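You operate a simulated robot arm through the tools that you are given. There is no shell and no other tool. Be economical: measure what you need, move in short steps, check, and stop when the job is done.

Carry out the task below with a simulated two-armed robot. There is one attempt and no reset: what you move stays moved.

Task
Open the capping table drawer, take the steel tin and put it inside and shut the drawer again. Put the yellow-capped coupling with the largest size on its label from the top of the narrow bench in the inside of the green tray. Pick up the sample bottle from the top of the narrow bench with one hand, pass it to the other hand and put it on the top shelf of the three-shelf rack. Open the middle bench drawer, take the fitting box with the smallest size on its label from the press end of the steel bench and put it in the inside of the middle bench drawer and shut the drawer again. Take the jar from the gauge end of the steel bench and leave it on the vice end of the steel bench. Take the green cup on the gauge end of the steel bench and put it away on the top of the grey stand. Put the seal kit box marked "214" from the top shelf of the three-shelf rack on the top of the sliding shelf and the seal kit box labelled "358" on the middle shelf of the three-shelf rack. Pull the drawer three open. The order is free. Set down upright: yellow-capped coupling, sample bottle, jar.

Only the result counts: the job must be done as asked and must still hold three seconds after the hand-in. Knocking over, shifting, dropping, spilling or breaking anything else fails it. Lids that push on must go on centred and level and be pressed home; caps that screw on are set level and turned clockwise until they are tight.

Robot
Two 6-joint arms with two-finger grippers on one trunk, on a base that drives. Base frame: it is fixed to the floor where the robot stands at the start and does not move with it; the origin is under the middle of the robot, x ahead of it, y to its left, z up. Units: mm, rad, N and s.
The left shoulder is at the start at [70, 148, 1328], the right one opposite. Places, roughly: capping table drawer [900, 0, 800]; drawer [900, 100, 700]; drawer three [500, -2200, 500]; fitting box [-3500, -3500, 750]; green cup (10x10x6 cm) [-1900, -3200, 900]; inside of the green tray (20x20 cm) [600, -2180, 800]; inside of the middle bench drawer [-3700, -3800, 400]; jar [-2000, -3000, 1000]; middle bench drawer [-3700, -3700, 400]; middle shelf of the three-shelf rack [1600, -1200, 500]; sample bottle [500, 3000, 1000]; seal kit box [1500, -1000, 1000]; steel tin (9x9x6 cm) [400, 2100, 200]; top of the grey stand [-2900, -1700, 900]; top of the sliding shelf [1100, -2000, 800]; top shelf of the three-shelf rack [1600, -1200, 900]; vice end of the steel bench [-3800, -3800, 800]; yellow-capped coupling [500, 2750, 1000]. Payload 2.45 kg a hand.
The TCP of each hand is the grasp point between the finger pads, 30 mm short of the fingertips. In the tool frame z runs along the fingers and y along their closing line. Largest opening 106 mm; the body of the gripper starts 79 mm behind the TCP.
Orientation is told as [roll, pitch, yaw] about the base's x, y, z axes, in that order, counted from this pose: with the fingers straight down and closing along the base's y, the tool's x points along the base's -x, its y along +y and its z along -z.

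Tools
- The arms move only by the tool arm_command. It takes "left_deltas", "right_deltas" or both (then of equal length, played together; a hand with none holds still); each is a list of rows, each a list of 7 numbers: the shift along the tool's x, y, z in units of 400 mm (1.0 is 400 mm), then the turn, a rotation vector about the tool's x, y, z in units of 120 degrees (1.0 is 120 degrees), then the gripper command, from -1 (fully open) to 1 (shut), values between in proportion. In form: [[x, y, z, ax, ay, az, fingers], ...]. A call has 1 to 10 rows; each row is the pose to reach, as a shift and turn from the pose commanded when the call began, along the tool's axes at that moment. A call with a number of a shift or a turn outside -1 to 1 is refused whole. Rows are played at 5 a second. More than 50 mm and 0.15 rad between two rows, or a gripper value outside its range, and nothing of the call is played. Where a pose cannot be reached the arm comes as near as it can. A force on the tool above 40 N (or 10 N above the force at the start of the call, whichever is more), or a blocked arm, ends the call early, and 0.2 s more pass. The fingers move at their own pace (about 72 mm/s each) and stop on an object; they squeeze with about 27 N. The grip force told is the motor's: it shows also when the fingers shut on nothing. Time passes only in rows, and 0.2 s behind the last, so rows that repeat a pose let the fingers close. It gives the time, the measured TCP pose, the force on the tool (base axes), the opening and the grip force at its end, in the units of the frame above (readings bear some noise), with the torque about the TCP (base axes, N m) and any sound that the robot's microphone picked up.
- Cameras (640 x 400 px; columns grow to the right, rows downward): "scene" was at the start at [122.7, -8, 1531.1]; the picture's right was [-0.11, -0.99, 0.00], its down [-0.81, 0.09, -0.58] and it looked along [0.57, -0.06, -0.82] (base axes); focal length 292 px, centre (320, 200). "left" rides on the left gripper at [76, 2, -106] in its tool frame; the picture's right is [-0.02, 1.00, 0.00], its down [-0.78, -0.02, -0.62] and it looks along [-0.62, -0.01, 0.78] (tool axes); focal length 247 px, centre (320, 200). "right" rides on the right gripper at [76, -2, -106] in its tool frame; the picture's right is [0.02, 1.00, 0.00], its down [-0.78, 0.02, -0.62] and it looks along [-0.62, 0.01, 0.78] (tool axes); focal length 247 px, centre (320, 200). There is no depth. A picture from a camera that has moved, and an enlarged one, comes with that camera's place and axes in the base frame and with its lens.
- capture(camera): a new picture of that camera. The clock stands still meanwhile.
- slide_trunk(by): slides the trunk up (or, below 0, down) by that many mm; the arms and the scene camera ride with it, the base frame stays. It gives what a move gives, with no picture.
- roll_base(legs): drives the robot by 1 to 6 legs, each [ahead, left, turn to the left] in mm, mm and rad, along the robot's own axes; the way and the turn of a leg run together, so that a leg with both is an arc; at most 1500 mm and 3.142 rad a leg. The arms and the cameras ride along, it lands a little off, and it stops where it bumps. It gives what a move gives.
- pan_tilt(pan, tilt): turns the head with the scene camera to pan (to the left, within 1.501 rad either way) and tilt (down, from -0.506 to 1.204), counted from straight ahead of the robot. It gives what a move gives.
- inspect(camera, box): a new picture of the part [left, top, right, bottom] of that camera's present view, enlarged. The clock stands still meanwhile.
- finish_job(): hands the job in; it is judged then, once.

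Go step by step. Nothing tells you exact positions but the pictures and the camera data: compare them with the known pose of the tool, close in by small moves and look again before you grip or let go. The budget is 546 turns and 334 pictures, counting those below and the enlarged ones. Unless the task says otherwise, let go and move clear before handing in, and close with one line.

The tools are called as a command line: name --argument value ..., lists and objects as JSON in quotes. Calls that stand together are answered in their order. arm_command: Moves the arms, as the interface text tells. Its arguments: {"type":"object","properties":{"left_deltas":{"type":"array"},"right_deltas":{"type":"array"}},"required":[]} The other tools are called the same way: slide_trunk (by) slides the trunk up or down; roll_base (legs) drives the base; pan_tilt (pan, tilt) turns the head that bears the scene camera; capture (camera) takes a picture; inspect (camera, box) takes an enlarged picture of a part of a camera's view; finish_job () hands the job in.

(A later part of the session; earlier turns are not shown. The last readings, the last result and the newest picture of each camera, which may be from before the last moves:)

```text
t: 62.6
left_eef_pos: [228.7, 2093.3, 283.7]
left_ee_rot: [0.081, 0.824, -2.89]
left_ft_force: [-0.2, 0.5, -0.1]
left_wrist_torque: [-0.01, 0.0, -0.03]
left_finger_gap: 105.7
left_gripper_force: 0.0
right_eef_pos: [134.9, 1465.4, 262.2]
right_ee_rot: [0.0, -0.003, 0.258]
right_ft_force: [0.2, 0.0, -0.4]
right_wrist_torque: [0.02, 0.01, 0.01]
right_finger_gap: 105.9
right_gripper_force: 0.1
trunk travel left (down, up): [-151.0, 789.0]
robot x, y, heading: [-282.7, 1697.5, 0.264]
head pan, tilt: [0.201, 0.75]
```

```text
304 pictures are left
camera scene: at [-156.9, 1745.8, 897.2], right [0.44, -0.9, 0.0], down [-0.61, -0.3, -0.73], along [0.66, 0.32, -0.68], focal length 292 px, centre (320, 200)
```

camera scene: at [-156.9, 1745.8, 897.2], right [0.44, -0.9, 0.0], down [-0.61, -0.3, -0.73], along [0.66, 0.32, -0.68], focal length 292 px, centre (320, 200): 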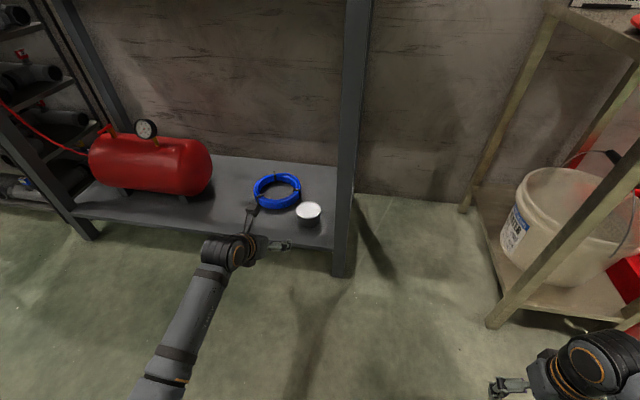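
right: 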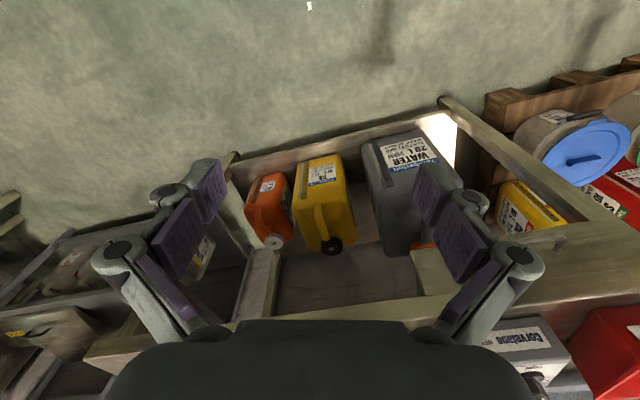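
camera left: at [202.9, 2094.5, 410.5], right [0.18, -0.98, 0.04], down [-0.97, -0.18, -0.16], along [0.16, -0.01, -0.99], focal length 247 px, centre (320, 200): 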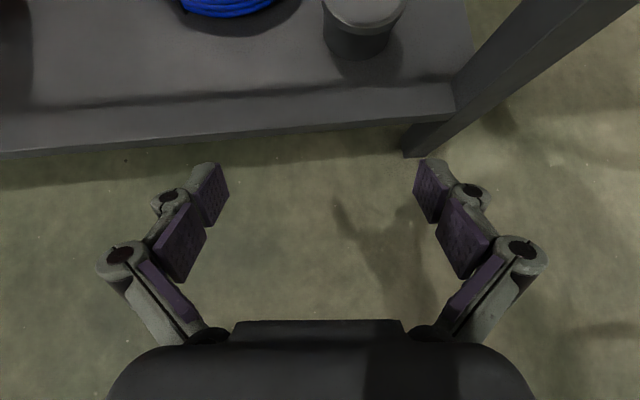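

The hand is limited sideways, so I'll shift the base right 62 and forward 95 to put the tin on the hand's approach line.

roll_base --legs '[[95, -62, 0]]'

capture --camera "left"

capture --camera "scene"

```text
t: 63.8
left_eef_pos: [338.8, 2056.2, 282.4]
left_ee_rot: [0.081, 0.824, -2.888]
left_ft_force: [-0.4, -0.9, 0.6]
left_wrist_torque: [0.0, -0.01, 0.01]
left_finger_gap: 106.2
left_gripper_force: 0.0
right_eef_pos: [245.8, 1428.5, 262.3]
right_ee_rot: [0.0, -0.003, 0.257]
right_ft_force: [0.4, 0.3, 0.4]
right_wrist_torque: [0.0, -0.03, 0.0]
right_finger_gap: 106.0
right_gripper_force: 0.0
trunk travel left (down, up): [-151.0, 789.0]
robot x, y, heading: [-169.5, 1656.1, 0.256]
head pan, tilt: [0.201, 0.75]
```

```text
303 pictures are left
camera left: at [313.5, 2057.6, 410.4], right [0.18, -0.98, 0.04], down [-0.97, -0.18, -0.16], along [0.16, -0.01, -0.99], focal length 247 px, centre (320, 200)
```

left: 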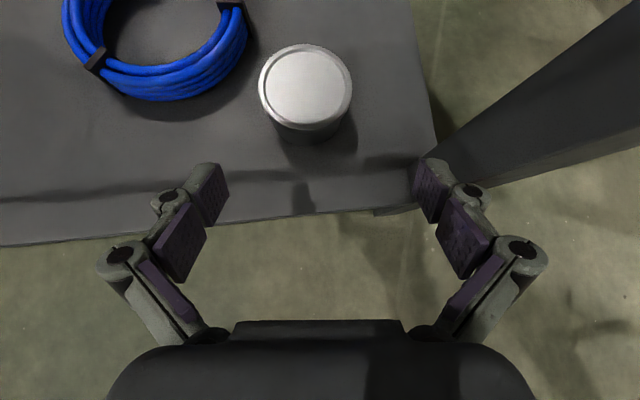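

```text
302 pictures are left
camera scene: at [-45.9, 1708.6, 897.2], right [0.44, -0.9, 0.0], down [-0.61, -0.3, -0.73], along [0.66, 0.32, -0.68], focal length 292 px, centre (320, 200)
```

scene: 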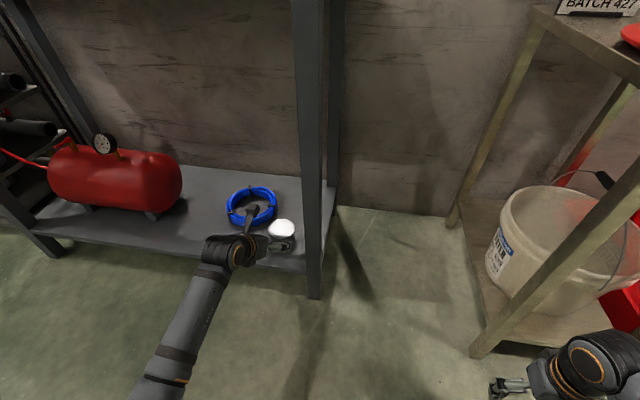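

The rim's size puts the tin top at z≈188 and its centre at about (460,2090). I'll lower the trunk and look before driving in.

slide_trunk --by -108

roll_base --legs '[[60, 0, 0]]'

capture --camera "left"

```text
t: 65.2
left_eef_pos: [340.7, 2056.7, 177.8]
left_ee_rot: [0.076, 0.833, -2.892]
left_ft_force: [-0.7, 2.0, 12.5]
left_wrist_torque: [0.77, 0.17, 0.04]
left_finger_gap: 106.4
left_gripper_force: 0.1
right_eef_pos: [246.1, 1430.1, 155.9]
right_ee_rot: [0.001, -0.001, 0.258]
right_ft_force: [-0.1, -0.3, -0.2]
right_wrist_torque: [0.0, -0.01, -0.03]
right_finger_gap: 106.2
right_gripper_force: 0.1
trunk travel left (down, up): [-43.0, 897.0]
robot x, y, heading: [-169.3, 1658.4, 0.259]
head pan, tilt: [0.201, 0.75]
```

```text
t: 66.2
left_eef_pos: [396.1, 2073.3, 173.6]
left_ee_rot: [0.08, 0.827, -2.886]
left_ft_force: [0.5, -0.7, 3.1]
left_wrist_torque: [0.13, 0.02, 0.0]
left_finger_gap: 106.2
left_gripper_force: 0.1
right_eef_pos: [304.4, 1443.9, 154.2]
right_ee_rot: [-0.001, -0.002, 0.259]
right_ft_force: [-0.5, -0.3, -0.3]
right_wrist_torque: [-0.01, 0.01, 0.0]
right_finger_gap: 106.2
right_gripper_force: 0.0
trunk travel left (down, up): [-43.0, 897.0]
robot x, y, heading: [-113.2, 1675.3, 0.266]
head pan, tilt: [0.201, 0.75]
```

```text
301 pictures are left
camera left: at [370.6, 2073.3, 302.3], right [0.18, -0.98, 0.04], down [-0.97, -0.18, -0.16], along [0.16, -0.01, -0.99], focal length 247 px, centre (320, 200)
```

left: 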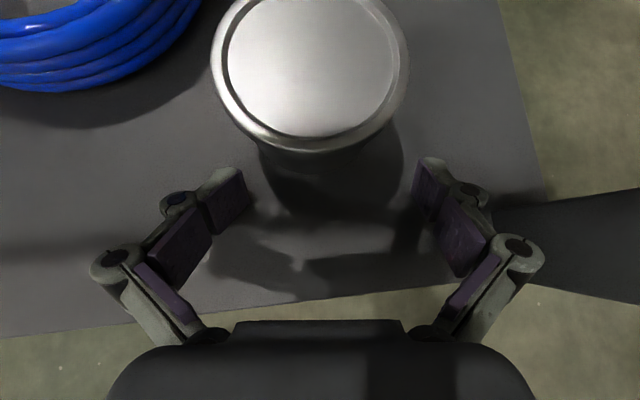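

Fingertips brushed the shelf, so the shelf is ~140 high; tin centre ≈(448,2088). I'll raise 12 mm, drive the last ~54 mm and close.

slide_trunk --by 12

roll_base --legs '[[52, 1, 0]]'

capture --camera "left"

```text
t: 66.8
left_eef_pos: [396.7, 2071.2, 186.6]
left_ee_rot: [0.081, 0.826, -2.888]
left_ft_force: [0.1, -0.7, 0.1]
left_wrist_torque: [0.04, -0.01, 0.0]
left_finger_gap: 106.2
left_gripper_force: 0.1
right_eef_pos: [304.1, 1444.1, 166.3]
right_ee_rot: [0.0, -0.002, 0.261]
right_ft_force: [0.6, 0.4, 0.0]
right_wrist_torque: [0.02, 0.02, 0.0]
right_finger_gap: 106.1
right_gripper_force: 0.1
trunk travel left (down, up): [-55.0, 885.0]
robot x, y, heading: [-110.3, 1673.5, 0.262]
head pan, tilt: [0.201, 0.75]
```

```text
t: 67.7
left_eef_pos: [445.8, 2086.4, 185.0]
left_ee_rot: [0.081, 0.826, -2.886]
left_ft_force: [-0.2, 0.4, -0.6]
left_wrist_torque: [0.01, 0.02, 0.05]
left_finger_gap: 106.2
left_gripper_force: 0.0
right_eef_pos: [353.5, 1460.0, 167.5]
right_ee_rot: [0.001, -0.001, 0.263]
right_ft_force: [0.8, -0.1, 0.1]
right_wrist_torque: [0.02, -0.02, -0.02]
right_finger_gap: 105.9
right_gripper_force: 0.1
trunk travel left (down, up): [-55.0, 885.0]
robot x, y, heading: [-64.5, 1686.5, 0.259]
head pan, tilt: [0.201, 0.75]
```

```text
300 pictures are left
camera left: at [419.7, 2087.9, 314.1], right [0.18, -0.98, 0.04], down [-0.97, -0.18, -0.16], along [0.16, -0.01, -0.99], focal length 247 px, centre (320, 200)
```

left: 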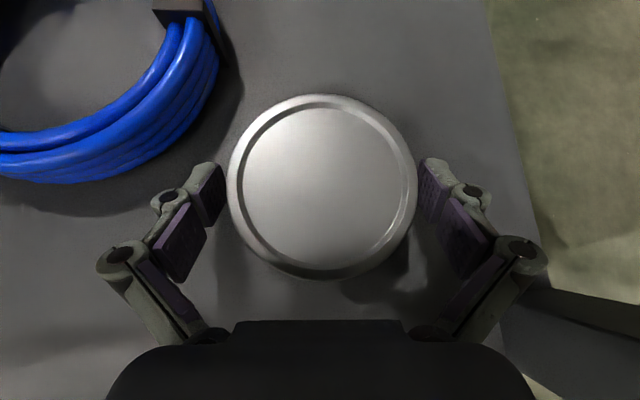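

The tin is centred between the fingers. Closing.

arm_command --left_deltas '[[0, 0, 0, 0, 0, 0, 0.5], [0, 0, 0, 0, 0, 0, 1], [0, 0, 0, 0, 0, 0, 1], [0, 0, 0, 0, 0, 0, 1]]'

slide_trunk --by 40

capture --camera "left"

```text
t: 68.7
left_eef_pos: [444.3, 2087.3, 186.5]
left_ee_rot: [0.08, 0.828, -2.886]
left_ft_force: [0.6, 0.7, 1.8]
left_wrist_torque: [-0.09, -0.05, 0.0]
left_finger_gap: 81.0
left_gripper_force: 26.8
right_eef_pos: [354.1, 1459.8, 167.0]
right_ee_rot: [-0.001, -0.002, 0.262]
right_ft_force: [0.0, -0.5, 0.0]
right_wrist_torque: [0.01, 0.02, 0.01]
right_finger_gap: 106.2
right_gripper_force: 0.0
trunk travel left (down, up): [-55.0, 885.0]
robot x, y, heading: [-63.9, 1688.5, 0.259]
head pan, tilt: [0.201, 0.75]
```

```text
t: 69.5
left_eef_pos: [445.7, 2086.8, 226.0]
left_ee_rot: [0.082, 0.824, -2.886]
left_ft_force: [0.0, -0.1, -2.9]
left_wrist_torque: [-0.02, 0.0, -0.05]
left_finger_gap: 80.7
left_gripper_force: 27.0
right_eef_pos: [353.6, 1458.9, 206.6]
right_ee_rot: [-0.001, 0.001, 0.261]
right_ft_force: [0.0, 0.2, -0.1]
right_wrist_torque: [0.0, -0.02, 0.0]
right_finger_gap: 106.1
right_gripper_force: 0.0
trunk travel left (down, up): [-95.0, 845.0]
robot x, y, heading: [-62.8, 1688.3, 0.259]
head pan, tilt: [0.201, 0.75]
```

```text
299 pictures are left
camera left: at [419.8, 2088.0, 353.7], right [0.18, -0.98, 0.04], down [-0.97, -0.18, -0.16], along [0.16, -0.01, -0.99], focal length 247 px, centre (320, 200)
```

left: 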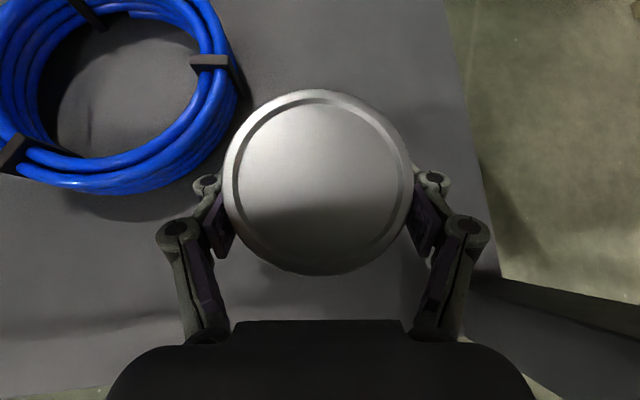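

Tin is held (81 mm grip). I'll back away, raise the trunk to carrying height, and drive back to the open drawer.

roll_base --legs '[[-320, 0, 0]]'

slide_trunk --by 400

slide_trunk --by 340

roll_base --legs '[[0, 0, -1.83], [200, 380, 0], [1500, 0, 0], [400, -100, 0], [0, 0, 1.87]]'

pan_tilt --pan 0.2 --tilt 0.8

capture --camera "scene"

```text
t: 71.7
left_eef_pos: [139.0, 2001.9, 225.6]
left_ee_rot: [0.081, 0.823, -2.892]
left_ft_force: [0.2, -0.2, -2.2]
left_wrist_torque: [0.01, -0.01, -0.01]
left_finger_gap: 80.5
left_gripper_force: 26.8
right_eef_pos: [41.8, 1374.8, 206.6]
right_ee_rot: [-0.001, 0.001, 0.255]
right_ft_force: [0.5, 0.0, -0.2]
right_wrist_torque: [-0.02, -0.03, 0.0]
right_finger_gap: 106.0
right_gripper_force: 0.0
trunk travel left (down, up): [-95.0, 845.0]
robot x, y, heading: [-371.2, 1603.9, 0.256]
head pan, tilt: [0.201, 0.75]
```

```text
t: 75.5
left_eef_pos: [137.8, 2002.5, 625.8]
left_ee_rot: [0.08, 0.824, -2.89]
left_ft_force: [-0.2, -0.4, -2.2]
left_wrist_torque: [0.03, 0.0, -0.06]
left_finger_gap: 80.2
left_gripper_force: 27.1
right_eef_pos: [42.3, 1375.5, 607.7]
right_ee_rot: [0.0, -0.001, 0.255]
right_ft_force: [0.2, 1.0, 0.5]
right_wrist_torque: [0.01, -0.01, -0.04]
right_finger_gap: 106.1
right_gripper_force: 0.0
trunk travel left (down, up): [-495.0, 445.0]
robot x, y, heading: [-368.3, 1605.1, 0.254]
head pan, tilt: [0.201, 0.75]
```

```text
t: 78.8
left_eef_pos: [139.1, 2002.7, 964.6]
left_ee_rot: [0.081, 0.824, -2.891]
left_ft_force: [0.5, -0.3, -2.9]
left_wrist_torque: [-0.05, -0.01, -0.01]
left_finger_gap: 80.3
left_gripper_force: 26.5
right_eef_pos: [42.2, 1374.7, 946.5]
right_ee_rot: [0.0, -0.001, 0.254]
right_ft_force: [-0.4, -0.7, -0.7]
right_wrist_torque: [0.0, 0.01, -0.02]
right_finger_gap: 105.8
right_gripper_force: 0.2
trunk travel left (down, up): [-835.0, 105.0]
robot x, y, heading: [-369.3, 1606.3, 0.253]
head pan, tilt: [0.201, 0.75]
```

```text
t: 99.5
left_eef_pos: [392.7, -66.6, 965.8]
left_ee_rot: [0.083, 0.824, -2.838]
left_ft_force: [-0.1, 0.2, -2.3]
left_wrist_torque: [-0.02, -0.02, -0.04]
left_finger_gap: 79.4
left_gripper_force: 26.9
right_eef_pos: [331.2, -696.8, 946.8]
right_ee_rot: [0.001, -0.001, 0.309]
right_ft_force: [0.5, -0.3, 0.6]
right_wrist_torque: [-0.01, 0.01, -0.01]
right_finger_gap: 105.8
right_gripper_force: 0.1
trunk travel left (down, up): [-835.0, 105.0]
robot x, y, heading: [-98.4, -490.9, 0.31]
head pan, tilt: [0.201, 0.75]
```

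```text
t: 100.1
left_eef_pos: [391.9, -66.0, 966.0]
left_ee_rot: [0.082, 0.824, -2.837]
left_ft_force: [-0.2, -0.1, -2.6]
left_wrist_torque: [0.01, 0.02, 0.03]
left_finger_gap: 79.5
left_gripper_force: 26.8
right_eef_pos: [331.8, -696.5, 945.7]
right_ee_rot: [0.0, -0.004, 0.308]
right_ft_force: [1.0, 0.0, -0.9]
right_wrist_torque: [0.02, -0.02, 0.01]
right_finger_gap: 106.1
right_gripper_force: 0.1
trunk travel left (down, up): [-835.0, 105.0]
robot x, y, heading: [-95.0, -486.1, 0.312]
head pan, tilt: [0.201, 0.799]
```

```text
298 pictures are left
camera scene: at [23.9, -433.5, 1577.2], right [0.49, -0.87, 0.0], down [-0.63, -0.35, -0.7], along [0.61, 0.34, -0.72], focal length 292 px, centre (320, 200)
```

scene: 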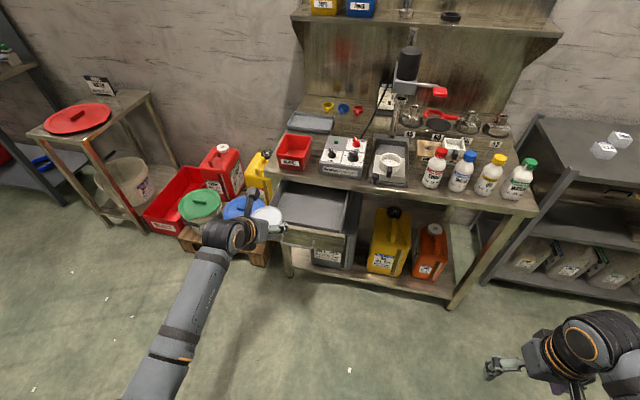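

Now in front of the open drawer with the tin. I'll move partway over and use the hand camera to see the drawer.

roll_base --legs '[[140, -50, -0.01]]'

capture --camera "left"

inspect --camera "scene" --box '[200, 140, 440, 290]'

```text
t: 101.5
left_eef_pos: [541.7, -77.0, 966.1]
left_ee_rot: [0.083, 0.824, -2.847]
left_ft_force: [-0.2, -0.3, -2.1]
left_wrist_torque: [-0.02, -0.07, 0.0]
left_finger_gap: 79.2
left_gripper_force: 27.3
right_eef_pos: [474.6, -706.8, 949.2]
right_ee_rot: [-0.004, -0.002, 0.3]
right_ft_force: [-0.2, 0.4, 0.0]
right_wrist_torque: [0.0, -0.01, 0.01]
right_finger_gap: 106.0
right_gripper_force: 0.0
trunk travel left (down, up): [-835.0, 105.0]
robot x, y, heading: [52.5, -495.2, 0.303]
head pan, tilt: [0.201, 0.799]
```

```text
297 pictures are left
camera left: at [516.5, -76.6, 1094.6], right [0.22, -0.97, 0.04], down [-0.96, -0.22, -0.16], along [0.16, 0.0, -0.99], focal length 247 px, centre (320, 200)
```

left: 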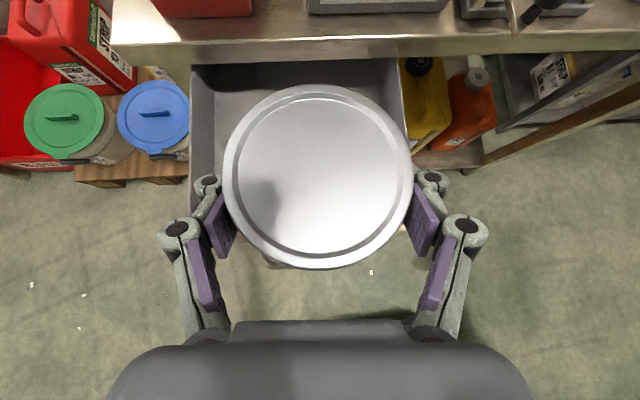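

```text
2.67 times, centred on (320, 215) of scene
camera zoom: at [168.9, -440.6, 1577.4], right [0.48, -0.88, 0.0], down [-0.63, -0.34, -0.7], along [0.61, 0.33, -0.72], focal length 779 px, centre (320, 160)
```

zoom: 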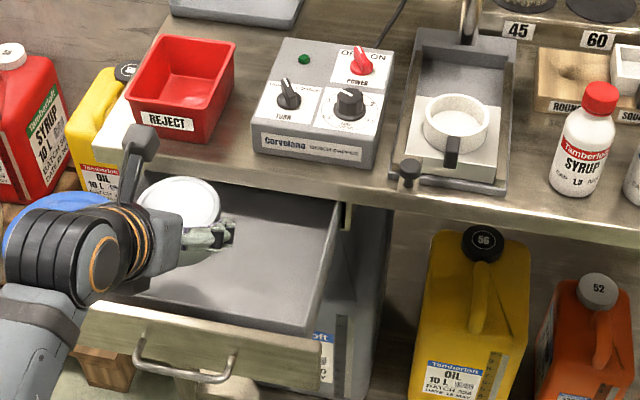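

Drawer centre is ~25 mm left and the opening spans ~3–189 mm ahead of the TCP. I'll move 112 forward, 25 left, and lower partway.

roll_base --legs '[[112, 25, 0]]'

capture --camera "left"

inspect --camera "scene" --box '[160, 140, 400, 290]'

```text
t: 102.7
left_eef_pos: [642.0, -23.2, 967.0]
left_ee_rot: [0.079, 0.825, -2.846]
left_ft_force: [0.6, -0.3, -2.3]
left_wrist_torque: [-0.01, -0.01, 0.0]
left_finger_gap: 79.2
left_gripper_force: 26.6
right_eef_pos: [574.5, -652.1, 947.4]
right_ee_rot: [-0.001, -0.002, 0.299]
right_ft_force: [-0.9, 0.6, 0.2]
right_wrist_torque: [0.02, 0.01, 0.03]
right_finger_gap: 106.0
right_gripper_force: 0.1
trunk travel left (down, up): [-835.0, 105.0]
robot x, y, heading: [148.4, -437.5, 0.303]
head pan, tilt: [0.201, 0.799]
```

```text
295 pictures are left
camera left: at [616.6, -21.0, 1094.3], right [0.22, -0.98, 0.04], down [-0.96, -0.22, -0.16], along [0.16, 0.0, -0.99], focal length 247 px, centre (320, 200)
```

left: 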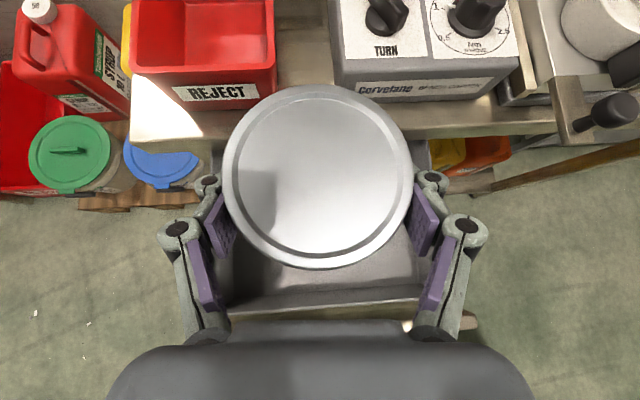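

```text
2.67 times, centred on (280, 215) of scene
camera zoom: at [269.4, -385.3, 1577.3], right [0.48, -0.88, 0.0], down [-0.63, -0.34, -0.7], along [0.61, 0.33, -0.72], focal length 779 px, centre (427, 160)
```

zoom: 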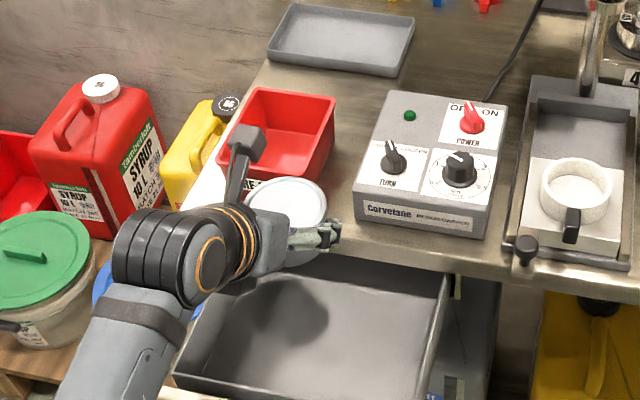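

Tin is laterally centred over the drawer opening. I'll nudge 12 mm forward and lower with the trunk partway.

roll_base --legs '[[12, 0, 0]]'

slide_trunk --by -120

capture --camera "left"

inspect --camera "scene" --box '[160, 140, 400, 290]'

```text
t: 103.5
left_eef_pos: [652.4, -18.0, 967.0]
left_ee_rot: [0.082, 0.826, -2.847]
left_ft_force: [0.2, -0.3, -1.3]
left_wrist_torque: [0.0, 0.01, 0.0]
left_finger_gap: 79.4
left_gripper_force: 26.7
right_eef_pos: [587.0, -647.5, 947.7]
right_ee_rot: [0.0, -0.002, 0.299]
right_ft_force: [-0.4, 0.5, -0.1]
right_wrist_torque: [0.0, -0.04, -0.01]
right_finger_gap: 106.2
right_gripper_force: 0.0
trunk travel left (down, up): [-835.0, 105.0]
robot x, y, heading: [164.1, -433.3, 0.293]
head pan, tilt: [0.201, 0.799]
```

```text
t: 105.0
left_eef_pos: [655.3, -16.2, 846.4]
left_ee_rot: [0.082, 0.825, -2.846]
left_ft_force: [0.4, -0.3, -2.1]
left_wrist_torque: [0.02, -0.02, 0.01]
left_finger_gap: 79.3
left_gripper_force: 27.2
right_eef_pos: [587.2, -647.3, 826.1]
right_ee_rot: [0.0, 0.0, 0.3]
right_ft_force: [1.0, 0.1, 0.3]
right_wrist_torque: [-0.01, -0.04, 0.01]
right_finger_gap: 106.0
right_gripper_force: 0.0
trunk travel left (down, up): [-715.0, 225.0]
robot x, y, heading: [164.0, -431.7, 0.295]
head pan, tilt: [0.201, 0.799]
```

```text
293 pictures are left
camera left: at [629.1, -16.9, 973.6], right [0.22, -0.98, 0.04], down [-0.96, -0.22, -0.15], along [0.16, 0.0, -0.99], focal length 247 px, centre (320, 200)
```

left: 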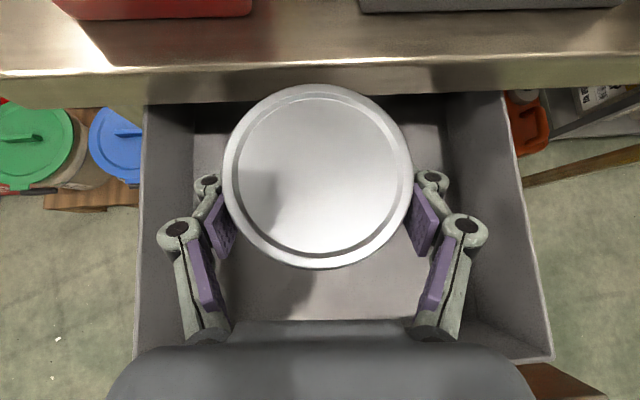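

```text
2.67 times, centred on (280, 215) of scene
camera zoom: at [282.3, -380.9, 1457.2], right [0.48, -0.88, 0.0], down [-0.63, -0.34, -0.7], along [0.61, 0.33, -0.72], focal length 779 px, centre (427, 160)
```

zoom: 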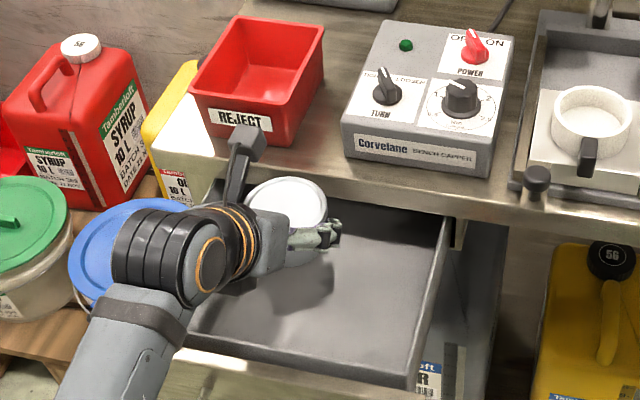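

Clear descent. I'll lower with the arm in small steps so the force guard stops at contact.

arm_command --left_deltas '[[-0.0184, 0, 0.017, 0, 0, 0, 1], [-0.0368, 0, 0.034, 0, 0, 0, 1], [-0.0551, 0, 0.0509, 0, 0, 0, 1], [-0.0735, 0, 0.0679, 0, 0, 0, 1], [-0.0827, 0, 0.0764, 0, 0, 0, 1], [-0.0919, 0, 0.0849, 0, 0, 0, 1]]'

capture --camera "left"

```text
t: 106.4
left_eef_pos: [655.8, -20.5, 795.7]
left_ee_rot: [0.084, 0.824, -2.845]
left_ft_force: [0.1, -0.4, -2.7]
left_wrist_torque: [0.02, 0.0, 0.01]
left_finger_gap: 79.4
left_gripper_force: 26.8
right_eef_pos: [586.4, -647.8, 826.1]
right_ee_rot: [0.001, -0.001, 0.301]
right_ft_force: [1.1, -0.3, 0.4]
right_wrist_torque: [-0.02, 0.01, -0.03]
right_finger_gap: 106.0
right_gripper_force: 0.1
trunk travel left (down, up): [-715.0, 225.0]
robot x, y, heading: [167.1, -437.6, 0.301]
head pan, tilt: [0.201, 0.799]
```

```text
291 pictures are left
camera left: at [630.2, -19.6, 923.2], right [0.22, -0.98, 0.04], down [-0.96, -0.22, -0.16], along [0.16, -0.01, -0.99], focal length 247 px, centre (320, 200)
```

left: 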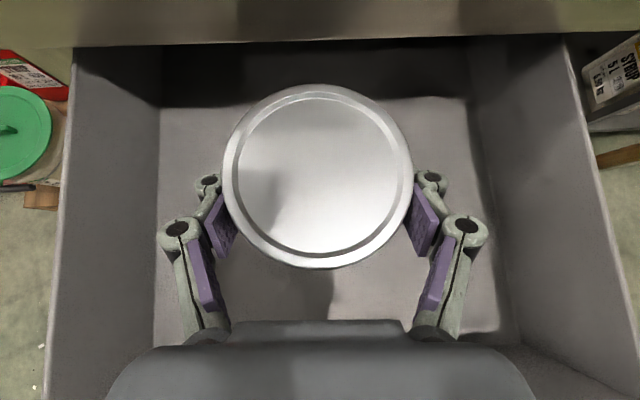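

Tin bottom is just above the floor. Lowering further with guard.

arm_command --left_deltas '[[-0.0074, 0, 0.0068, 0, 0, 0, 1], [-0.0147, 0, 0.0136, 0, 0, 0, 1], [-0.0221, 0, 0.0204, 0, 0, 0, 1], [-0.0294, 0, 0.0272, 0, 0, 0, 1], [-0.0368, 0, 0.034, 0, 0, 0, 1], [-0.0441, 0, 0.0407, 0, 0, 0, 1], [-0.0515, 0, 0.0475, 0, 0, 0, 1]]'

```text
t: 108.0
left_eef_pos: [656.3, -21.4, 767.1]
left_ee_rot: [0.081, 0.822, -2.847]
left_ft_force: [-0.5, 0.2, -2.0]
left_wrist_torque: [0.02, 0.0, -0.03]
left_finger_gap: 79.2
left_gripper_force: 26.7
right_eef_pos: [588.1, -647.2, 826.8]
right_ee_rot: [-0.001, -0.001, 0.299]
right_ft_force: [1.1, 0.3, 0.1]
right_wrist_torque: [0.0, 0.0, -0.02]
right_finger_gap: 105.8
right_gripper_force: 0.1
trunk travel left (down, up): [-715.0, 225.0]
robot x, y, heading: [162.4, -435.0, 0.297]
head pan, tilt: [0.201, 0.799]
```

arm_command --left_deltas '[[-0.0074, 0, 0.0068, 0, 0, 0, 1], [-0.0147, 0, 0.0136, 0, 0, 0, 1], [-0.0221, 0, 0.0204, 0, 0, 0, 1], [-0.0294, 0, 0.0272, 0, 0, 0, 1], [-0.0368, 0, 0.034, 0, 0, 0, 1], [-0.0441, 0, 0.0407, 0, 0, 0, 1]]'

capture --camera "left"

```text
t: 109.1
left_eef_pos: [661.3, -22.1, 759.8]
left_ee_rot: [0.08, 0.845, -2.85]
left_ft_force: [0.7, -2.1, 19.9]
left_wrist_torque: [-0.23, 1.92, -0.08]
left_finger_gap: 79.3
left_gripper_force: 27.3
right_eef_pos: [585.6, -647.7, 827.5]
right_ee_rot: [0.001, -0.002, 0.301]
right_ft_force: [0.1, -0.3, 0.5]
right_wrist_torque: [-0.01, -0.01, 0.02]
right_finger_gap: 105.9
right_gripper_force: 0.1
trunk travel left (down, up): [-715.0, 225.0]
robot x, y, heading: [164.0, -433.7, 0.294]
head pan, tilt: [0.201, 0.799]
stopped in row 5 (left hand): the force on the tool passed its limit at 45 N (the readings are from after the stop); the commanded pose is now the measured one
```

```text
290 pictures are left
camera left: at [633.2, -22.4, 885.9], right [0.22, -0.98, 0.04], down [-0.96, -0.22, -0.18], along [0.18, 0.0, -0.98], focal length 247 px, centre (320, 200)
```

left: 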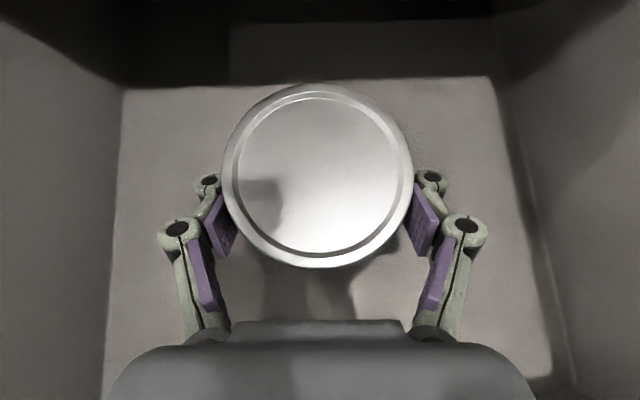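

The torque shows the wrist is touching the drawer front, not the tin its floor. I'll lift slightly, move 40 mm deeper, and lower again.

arm_command --left_deltas '[[0.0147, 0, -0.0136, 0, 0, 0, 1], [0.0294, 0, -0.0272, 0, 0, 0, 1]]'

roll_base --legs '[[40, 0, 0]]'

arm_command --left_deltas '[[-0.0074, 0, 0.0068, 0, 0, 0, 1], [-0.0147, 0, 0.0136, 0, 0, 0, 1], [-0.0221, 0, 0.0204, 0, 0, 0, 1], [-0.0294, 0, 0.0272, 0, 0, 0, 1], [-0.0368, 0, 0.034, 0, 0, 0, 1], [-0.0441, 0, 0.0407, 0, 0, 0, 1], [-0.0515, 0, 0.0475, 0, 0, 0, 1], [-0.0588, 0, 0.0543, 0, 0, 0, 1]]'

capture --camera "left"

```text
t: 109.7
left_eef_pos: [658.6, -19.5, 769.7]
left_ee_rot: [0.078, 0.835, -2.848]
left_ft_force: [-0.7, -0.2, -1.3]
left_wrist_torque: [0.0, 0.03, -0.01]
left_finger_gap: 79.2
left_gripper_force: 26.8
right_eef_pos: [587.4, -648.0, 826.5]
right_ee_rot: [0.0, 0.001, 0.299]
right_ft_force: [-0.9, -0.7, -0.1]
right_wrist_torque: [-0.02, 0.02, -0.01]
right_finger_gap: 106.0
right_gripper_force: 0.0
trunk travel left (down, up): [-715.0, 225.0]
robot x, y, heading: [167.1, -436.4, 0.3]
head pan, tilt: [0.201, 0.799]
```

```text
t: 110.6
left_eef_pos: [695.7, -9.5, 771.8]
left_ee_rot: [0.078, 0.838, -2.847]
left_ft_force: [-0.2, -0.7, -2.4]
left_wrist_torque: [0.02, -0.01, 0.03]
left_finger_gap: 78.9
left_gripper_force: 26.9
right_eef_pos: [623.6, -636.7, 827.7]
right_ee_rot: [0.001, -0.001, 0.3]
right_ft_force: [-0.4, -0.2, -1.1]
right_wrist_torque: [0.0, -0.01, -0.01]
right_finger_gap: 106.2
right_gripper_force: 0.1
trunk travel left (down, up): [-715.0, 225.0]
robot x, y, heading: [200.3, -425.1, 0.298]
head pan, tilt: [0.201, 0.799]
```

```text
t: 112.1
left_eef_pos: [702.9, -7.3, 758.2]
left_ee_rot: [0.072, 0.865, -2.857]
left_ft_force: [1.2, -1.8, 17.8]
left_wrist_torque: [0.46, 0.33, -0.02]
left_finger_gap: 79.1
left_gripper_force: 26.9
right_eef_pos: [624.7, -637.0, 826.3]
right_ee_rot: [0.0, -0.002, 0.299]
right_ft_force: [0.5, -0.1, -0.1]
right_wrist_torque: [-0.01, 0.04, 0.01]
right_finger_gap: 106.0
right_gripper_force: 0.1
trunk travel left (down, up): [-715.0, 225.0]
robot x, y, heading: [198.0, -425.9, 0.298]
head pan, tilt: [0.201, 0.799]
stopped in row 7 (left hand): the force on the tool passed its limit at 42 N (the readings are from after the stop); the commanded pose is now the measured one
```

```text
289 pictures are left
camera left: at [672.6, -9.2, 884.7], right [0.21, -0.98, 0.03], down [-0.96, -0.22, -0.2], along [0.2, 0.01, -0.98], focal length 247 px, centre (320, 200)
```

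left: 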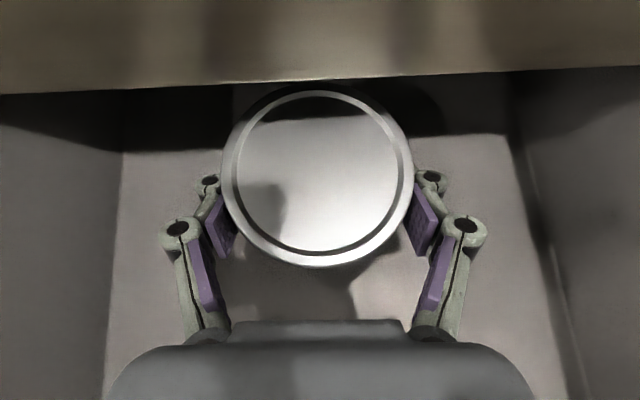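

The tin is now resting on the drawer floor. Release and rise.

arm_command --left_deltas '[[0, 0, 0, 0, 0, 0, 0.0], [0, 0, 0, 0, 0, 0, -1], [0, 0, 0, 0, 0, 0, -1], [0, 0, 0, 0, 0, 0, -1]]'

capture --camera "left"

```text
t: 113.1
left_eef_pos: [700.1, -7.4, 752.6]
left_ee_rot: [0.072, 0.854, -2.857]
left_ft_force: [0.8, 0.3, -0.4]
left_wrist_torque: [0.01, 0.01, 0.0]
left_finger_gap: 106.0
left_gripper_force: 0.0
right_eef_pos: [624.1, -635.8, 827.0]
right_ee_rot: [0.001, 0.0, 0.298]
right_ft_force: [0.1, 0.4, -0.9]
right_wrist_torque: [0.0, 0.03, -0.03]
right_finger_gap: 105.6
right_gripper_force: 0.1
trunk travel left (down, up): [-715.0, 225.0]
robot x, y, heading: [199.0, -424.5, 0.302]
head pan, tilt: [0.201, 0.799]
```

```text
288 pictures are left
camera left: at [671.0, -8.6, 879.9], right [0.21, -0.98, 0.03], down [-0.96, -0.22, -0.18], along [0.19, 0.01, -0.98], focal length 247 px, centre (320, 200)
```

left: 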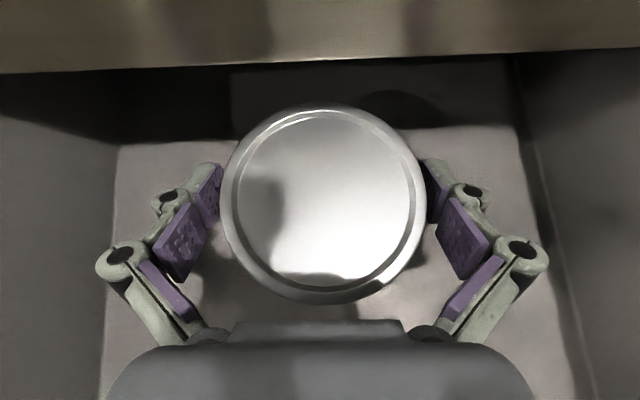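

Tin sits in the drawer. I'll lift straight up and back off.

slide_trunk --by 150

roll_base --legs '[[-220, 0, 0]]'

capture --camera "scene"

```text
t: 114.9
left_eef_pos: [700.5, -7.3, 904.5]
left_ee_rot: [0.07, 0.856, -2.859]
left_ft_force: [-0.8, 0.5, -0.1]
left_wrist_torque: [-0.01, 0.03, -0.02]
left_finger_gap: 106.0
left_gripper_force: 0.1
right_eef_pos: [623.9, -636.7, 976.7]
right_ee_rot: [0.002, 0.001, 0.299]
right_ft_force: [0.0, -0.7, -0.8]
right_wrist_torque: [0.03, 0.01, 0.0]
right_finger_gap: 105.7
right_gripper_force: 0.1
trunk travel left (down, up): [-865.0, 75.0]
robot x, y, heading: [199.7, -424.1, 0.3]
head pan, tilt: [0.201, 0.799]
```

```text
t: 116.6
left_eef_pos: [491.4, -73.9, 902.6]
left_ee_rot: [0.072, 0.854, -2.862]
left_ft_force: [0.0, 0.8, 0.5]
left_wrist_torque: [0.0, -0.03, 0.0]
left_finger_gap: 106.0
left_gripper_force: 0.0
right_eef_pos: [411.2, -701.7, 976.0]
right_ee_rot: [-0.001, -0.001, 0.293]
right_ft_force: [-0.1, -0.1, 0.2]
right_wrist_torque: [-0.01, -0.02, 0.02]
right_finger_gap: 106.1
right_gripper_force: 0.1
trunk travel left (down, up): [-865.0, 75.0]
robot x, y, heading: [-16.3, -490.8, 0.293]
head pan, tilt: [0.201, 0.799]
```

```text
287 pictures are left
camera scene: at [109.2, -434.4, 1607.0], right [0.47, -0.88, 0.0], down [-0.63, -0.34, -0.7], along [0.61, 0.33, -0.72], focal length 292 px, centre (320, 200)
```

scene: 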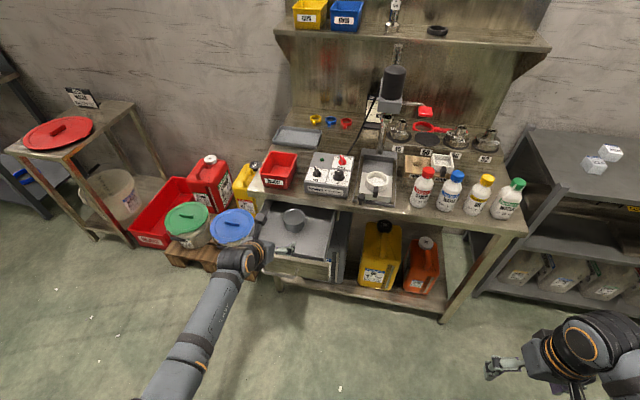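

Tin is in place. I'll close the fingers, back up, lower to just above the handle level and push the drawer shut with the base.

roll_base --legs '[[-150, 0, 0.007]]'

arm_command --left_deltas '[[0, 0, 0, 0, 0, 0, 1], [0, 0, 0, 0, 0, 0, 1], [0, 0, 0, 0, 0, 0, 1], [0, 0, 0, 0, 0, 0, 1]]'

slide_trunk --by -97

roll_base --legs '[[140, 0, 0]]'

capture --camera "left"

inspect --camera "scene" --box '[160, 140, 400, 290]'

```text
t: 117.9
left_eef_pos: [344.8, -111.9, 902.6]
left_ee_rot: [0.072, 0.853, -2.853]
left_ft_force: [-0.3, -0.2, 0.0]
left_wrist_torque: [0.0, 0.0, 0.02]
left_finger_gap: 105.7
left_gripper_force: 0.0
right_eef_pos: [272.1, -741.5, 976.9]
right_ee_rot: [-0.001, 0.0, 0.304]
right_ft_force: [0.7, 0.2, 0.1]
right_wrist_torque: [0.0, 0.05, 0.04]
right_finger_gap: 106.1
right_gripper_force: 0.1
trunk travel left (down, up): [-865.0, 75.0]
robot x, y, heading: [-158.8, -533.4, 0.302]
head pan, tilt: [0.201, 0.799]
```

```text
t: 118.9
left_eef_pos: [343.8, -113.6, 904.1]
left_ee_rot: [0.073, 0.856, -2.852]
left_ft_force: [0.6, -0.7, 0.0]
left_wrist_torque: [-0.02, 0.01, -0.01]
left_finger_gap: 0.0
left_gripper_force: 27.4
right_eef_pos: [270.5, -743.6, 976.1]
right_ee_rot: [0.001, -0.001, 0.304]
right_ft_force: [-0.1, 0.0, -0.5]
right_wrist_torque: [0.01, 0.01, 0.0]
right_finger_gap: 105.8
right_gripper_force: 0.1
trunk travel left (down, up): [-865.0, 75.0]
robot x, y, heading: [-153.0, -534.2, 0.302]
head pan, tilt: [0.201, 0.799]
```

```text
t: 120.2
left_eef_pos: [342.8, -112.4, 806.9]
left_ee_rot: [0.072, 0.855, -2.853]
left_ft_force: [0.4, 0.1, -0.9]
left_wrist_torque: [0.0, -0.01, 0.01]
left_finger_gap: 0.3
left_gripper_force: 27.2
right_eef_pos: [269.8, -743.2, 880.0]
right_ee_rot: [0.0, -0.002, 0.304]
right_ft_force: [0.2, 0.5, -0.7]
right_wrist_torque: [0.01, -0.04, -0.01]
right_finger_gap: 105.9
right_gripper_force: 0.0
trunk travel left (down, up): [-768.0, 172.0]
robot x, y, heading: [-156.0, -529.7, 0.308]
head pan, tilt: [0.201, 0.799]
```

```text
t: 121.6
left_eef_pos: [478.8, -74.3, 808.2]
left_ee_rot: [0.072, 0.858, -2.86]
left_ft_force: [-0.1, -0.2, 0.3]
left_wrist_torque: [-0.01, 0.0, 0.04]
left_finger_gap: 0.0
left_gripper_force: 26.7
right_eef_pos: [401.9, -704.1, 881.6]
right_ee_rot: [-0.001, -0.002, 0.297]
right_ft_force: [-0.3, 0.0, -0.4]
right_wrist_torque: [0.03, -0.04, -0.02]
right_finger_gap: 106.0
right_gripper_force: 0.1
trunk travel left (down, up): [-768.0, 172.0]
robot x, y, heading: [-18.8, -486.4, 0.293]
head pan, tilt: [0.201, 0.799]
```

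```text
286 pictures are left
camera left: at [450.2, -76.5, 934.5], right [0.21, -0.98, 0.03], down [-0.96, -0.22, -0.19], along [0.19, 0.01, -0.98], focal length 247 px, centre (320, 200)
```

left: 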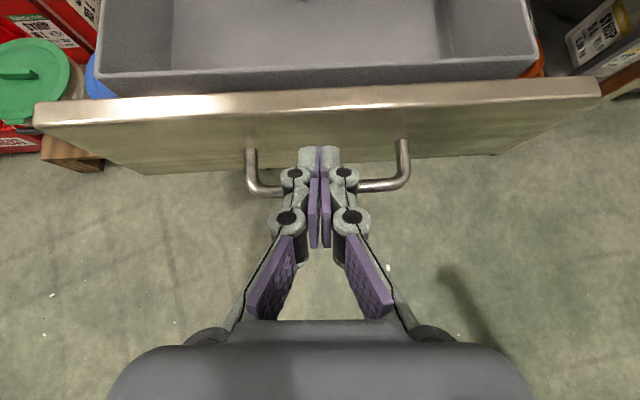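

```text
2.67 times, centred on (280, 215) of scene
camera zoom: at [97.5, -437.3, 1510.4], right [0.48, -0.88, 0.0], down [-0.63, -0.34, -0.7], along [0.61, 0.33, -0.72], focal length 779 px, centre (427, 160)
```

zoom: 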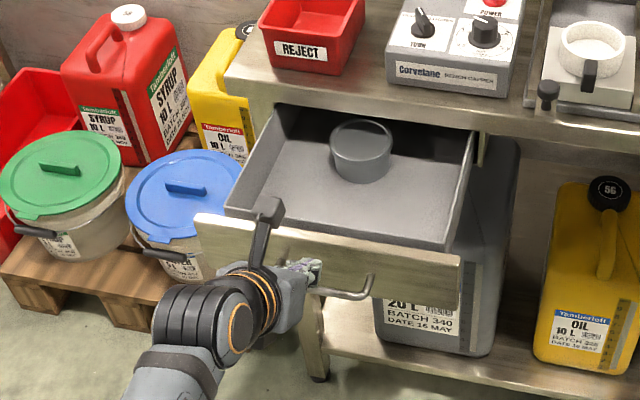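

Fingertips are at the drawer face above the bar, centred. Pushing.

roll_base --legs '[[200, 0, 0.005]]'

inspect --camera "scene" --box '[160, 140, 400, 290]'

```text
t: 123.1
left_eef_pos: [664.3, -17.5, 807.6]
left_ee_rot: [0.071, 0.856, -2.856]
left_ft_force: [-0.1, 0.2, 0.3]
left_wrist_torque: [0.04, 0.03, -0.01]
left_finger_gap: 0.0
left_gripper_force: 27.1
right_eef_pos: [587.9, -647.5, 880.5]
right_ee_rot: [0.0, -0.001, 0.298]
right_ft_force: [0.0, -0.3, -0.7]
right_wrist_torque: [-0.05, 0.0, 0.01]
right_finger_gap: 105.9
right_gripper_force: 0.0
trunk travel left (down, up): [-768.0, 172.0]
robot x, y, heading: [163.1, -434.7, 0.3]
head pan, tilt: [0.201, 0.799]
```

```text
2.67 times, centred on (280, 215) of scene
camera zoom: at [283.1, -380.2, 1510.3], right [0.48, -0.88, 0.0], down [-0.63, -0.34, -0.7], along [0.61, 0.33, -0.72], focal length 779 px, centre (427, 160)
```

zoom: 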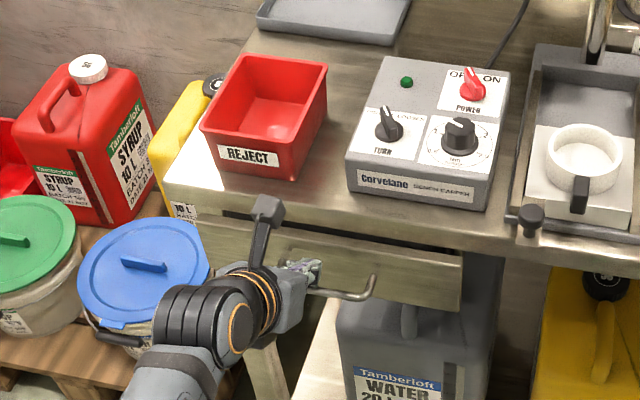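

Nearly shut; push ~30 mm more.

roll_base --legs '[[25, 0, 0]]'

inspect --camera "scene" --box '[160, 140, 400, 290]'

```text
t: 124.0
left_eef_pos: [686.8, -10.0, 808.3]
left_ee_rot: [0.072, 0.859, -2.856]
left_ft_force: [-0.4, 0.0, 0.2]
left_wrist_torque: [-0.01, 0.01, -0.01]
left_finger_gap: 0.0
left_gripper_force: 27.6
right_eef_pos: [608.4, -640.6, 880.2]
right_ee_rot: [0.0, -0.003, 0.297]
right_ft_force: [-0.8, -0.2, -0.6]
right_wrist_torque: [0.0, -0.06, 0.04]
right_finger_gap: 106.1
right_gripper_force: 0.2
trunk travel left (down, up): [-768.0, 172.0]
robot x, y, heading: [190.0, -425.5, 0.297]
head pan, tilt: [0.201, 0.799]
```

```text
2.67 times, centred on (280, 215) of scene
camera zoom: at [303.3, -374.0, 1510.7], right [0.48, -0.88, 0.0], down [-0.63, -0.34, -0.7], along [0.61, 0.33, -0.71], focal length 779 px, centre (427, 160)
```

zoom: 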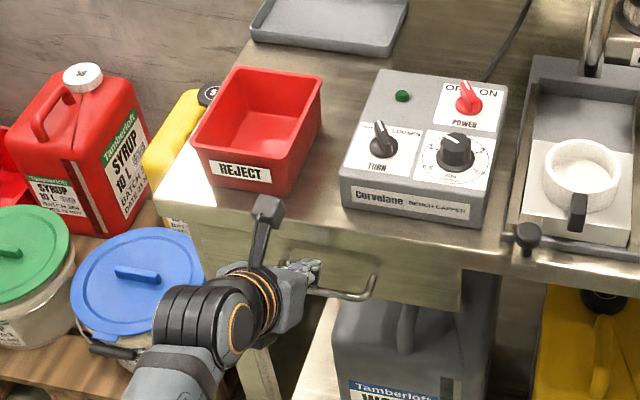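

Close to flush. A guarded arm push along the tool's forward direction will seat it.

arm_command --left_deltas '[[0.0084, 0, 0.0095, 0, 0, 0, 1], [0.0167, 0, 0.0189, 0, 0, 0, 1], [0.0251, 0, 0.0284, 0, 0, 0, 1], [0.0334, 0, 0.0378, 0, 0, 0, 1], [0.0418, 0, 0.0473, 0, 0, 0, 1], [0.0501, 0, 0.0567, 0, 0, 0, 1], [0.0585, 0, 0.0662, 0, 0, 0, 1]]'

inspect --camera "scene" --box '[200, 160, 360, 260]'

```text
t: 125.3
left_eef_pos: [706.2, -6.5, 804.2]
left_ee_rot: [0.072, 0.843, -2.855]
left_ft_force: [-22.9, -4.9, 12.2]
left_wrist_torque: [0.05, -0.08, 0.1]
left_finger_gap: 0.3
left_gripper_force: 29.0
right_eef_pos: [608.6, -641.3, 881.6]
right_ee_rot: [0.002, -0.008, 0.3]
right_ft_force: [0.0, 0.2, 0.8]
right_wrist_torque: [-0.01, 0.05, -0.01]
right_finger_gap: 106.0
right_gripper_force: 0.0
trunk travel left (down, up): [-768.0, 172.0]
robot x, y, heading: [187.9, -426.2, 0.298]
head pan, tilt: [0.201, 0.799]
stopped in row 6 (left hand): the force on the tool passed its limit at 45 N (the readings are from after the stop); the commanded pose is now the measured one
```

```text
4.00 times, centred on (280, 210) of scene
camera zoom: at [300.5, -376.0, 1511.2], right [0.48, -0.88, 0.0], down [-0.63, -0.34, -0.7], along [0.61, 0.34, -0.71], focal length 1168 px, centre (480, 160)
```

zoom: 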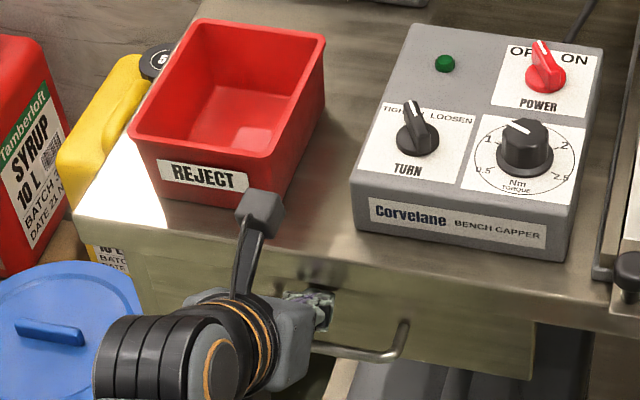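

Drawer is shut (hard stop felt). Next: back away and go to the narrow bench for the bottle and coupling.

roll_base --legs '[[-300, 0, 0], [0, -60, 1.3], [1500, 0, 0], [450, 330, 0], [700, 0, 0], [0, 0, -1.34]]'

slide_trunk --by 100

pan_tilt --pan 0.3 --tilt 0.5

capture --camera "scene"

```text
t: 147.3
left_eef_pos: [102.6, 2518.1, 801.9]
left_ee_rot: [0.073, 0.839, -2.923]
left_ft_force: [-0.5, -0.7, 0.3]
left_wrist_torque: [0.0, -0.02, 0.0]
left_finger_gap: 0.0
left_gripper_force: 28.3
right_eef_pos: [-39.1, 1892.0, 879.6]
right_ee_rot: [0.0, 0.002, 0.233]
right_ft_force: [-0.6, -0.1, -0.1]
right_wrist_torque: [0.02, 0.02, 0.01]
right_finger_gap: 105.9
right_gripper_force: 0.0
trunk travel left (down, up): [-768.0, 172.0]
robot x, y, heading: [-448.7, 2133.3, 0.229]
head pan, tilt: [0.201, 0.799]
```

```text
t: 148.7
left_eef_pos: [103.7, 2519.1, 902.1]
left_ee_rot: [0.073, 0.84, -2.923]
left_ft_force: [-0.3, 0.2, -0.2]
left_wrist_torque: [0.01, -0.01, -0.02]
left_finger_gap: 0.0
left_gripper_force: 28.6
right_eef_pos: [-38.5, 1892.2, 979.9]
right_ee_rot: [0.001, -0.001, 0.232]
right_ft_force: [0.3, -0.1, 0.0]
right_wrist_torque: [-0.04, 0.02, -0.02]
right_finger_gap: 106.1
right_gripper_force: 0.0
trunk travel left (down, up): [-868.0, 72.0]
robot x, y, heading: [-449.0, 2131.2, 0.237]
head pan, tilt: [0.201, 0.799]
```

```text
t: 149.5
left_eef_pos: [103.4, 2518.8, 901.9]
left_ee_rot: [0.073, 0.84, -2.923]
left_ft_force: [-0.4, 0.1, -0.5]
left_wrist_torque: [0.0, -0.01, 0.01]
left_finger_gap: 0.2
left_gripper_force: 28.5
right_eef_pos: [-38.4, 1891.7, 980.0]
right_ee_rot: [-0.001, 0.003, 0.234]
right_ft_force: [-0.1, -0.7, 0.0]
right_wrist_torque: [0.04, 0.02, 0.01]
right_finger_gap: 106.2
right_gripper_force: 0.1
trunk travel left (down, up): [-868.0, 72.0]
robot x, y, heading: [-449.1, 2133.0, 0.232]
head pan, tilt: [0.3, 0.499]
```

```text
281 pictures are left
camera scene: at [-319.6, 2190.8, 1636.1], right [0.51, -0.86, 0.0], down [-0.41, -0.24, -0.88], along [0.76, 0.45, -0.48], focal length 292 px, centre (320, 200)
```

scene: 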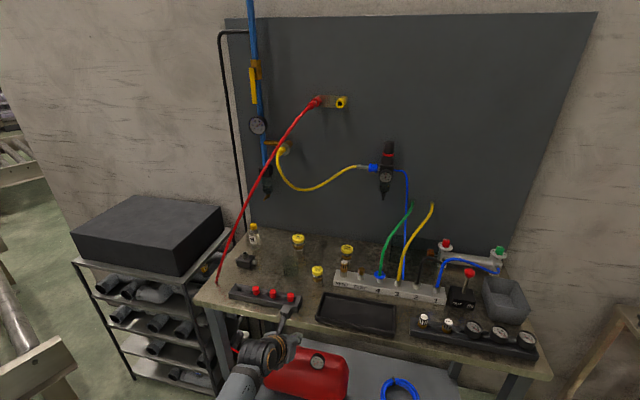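

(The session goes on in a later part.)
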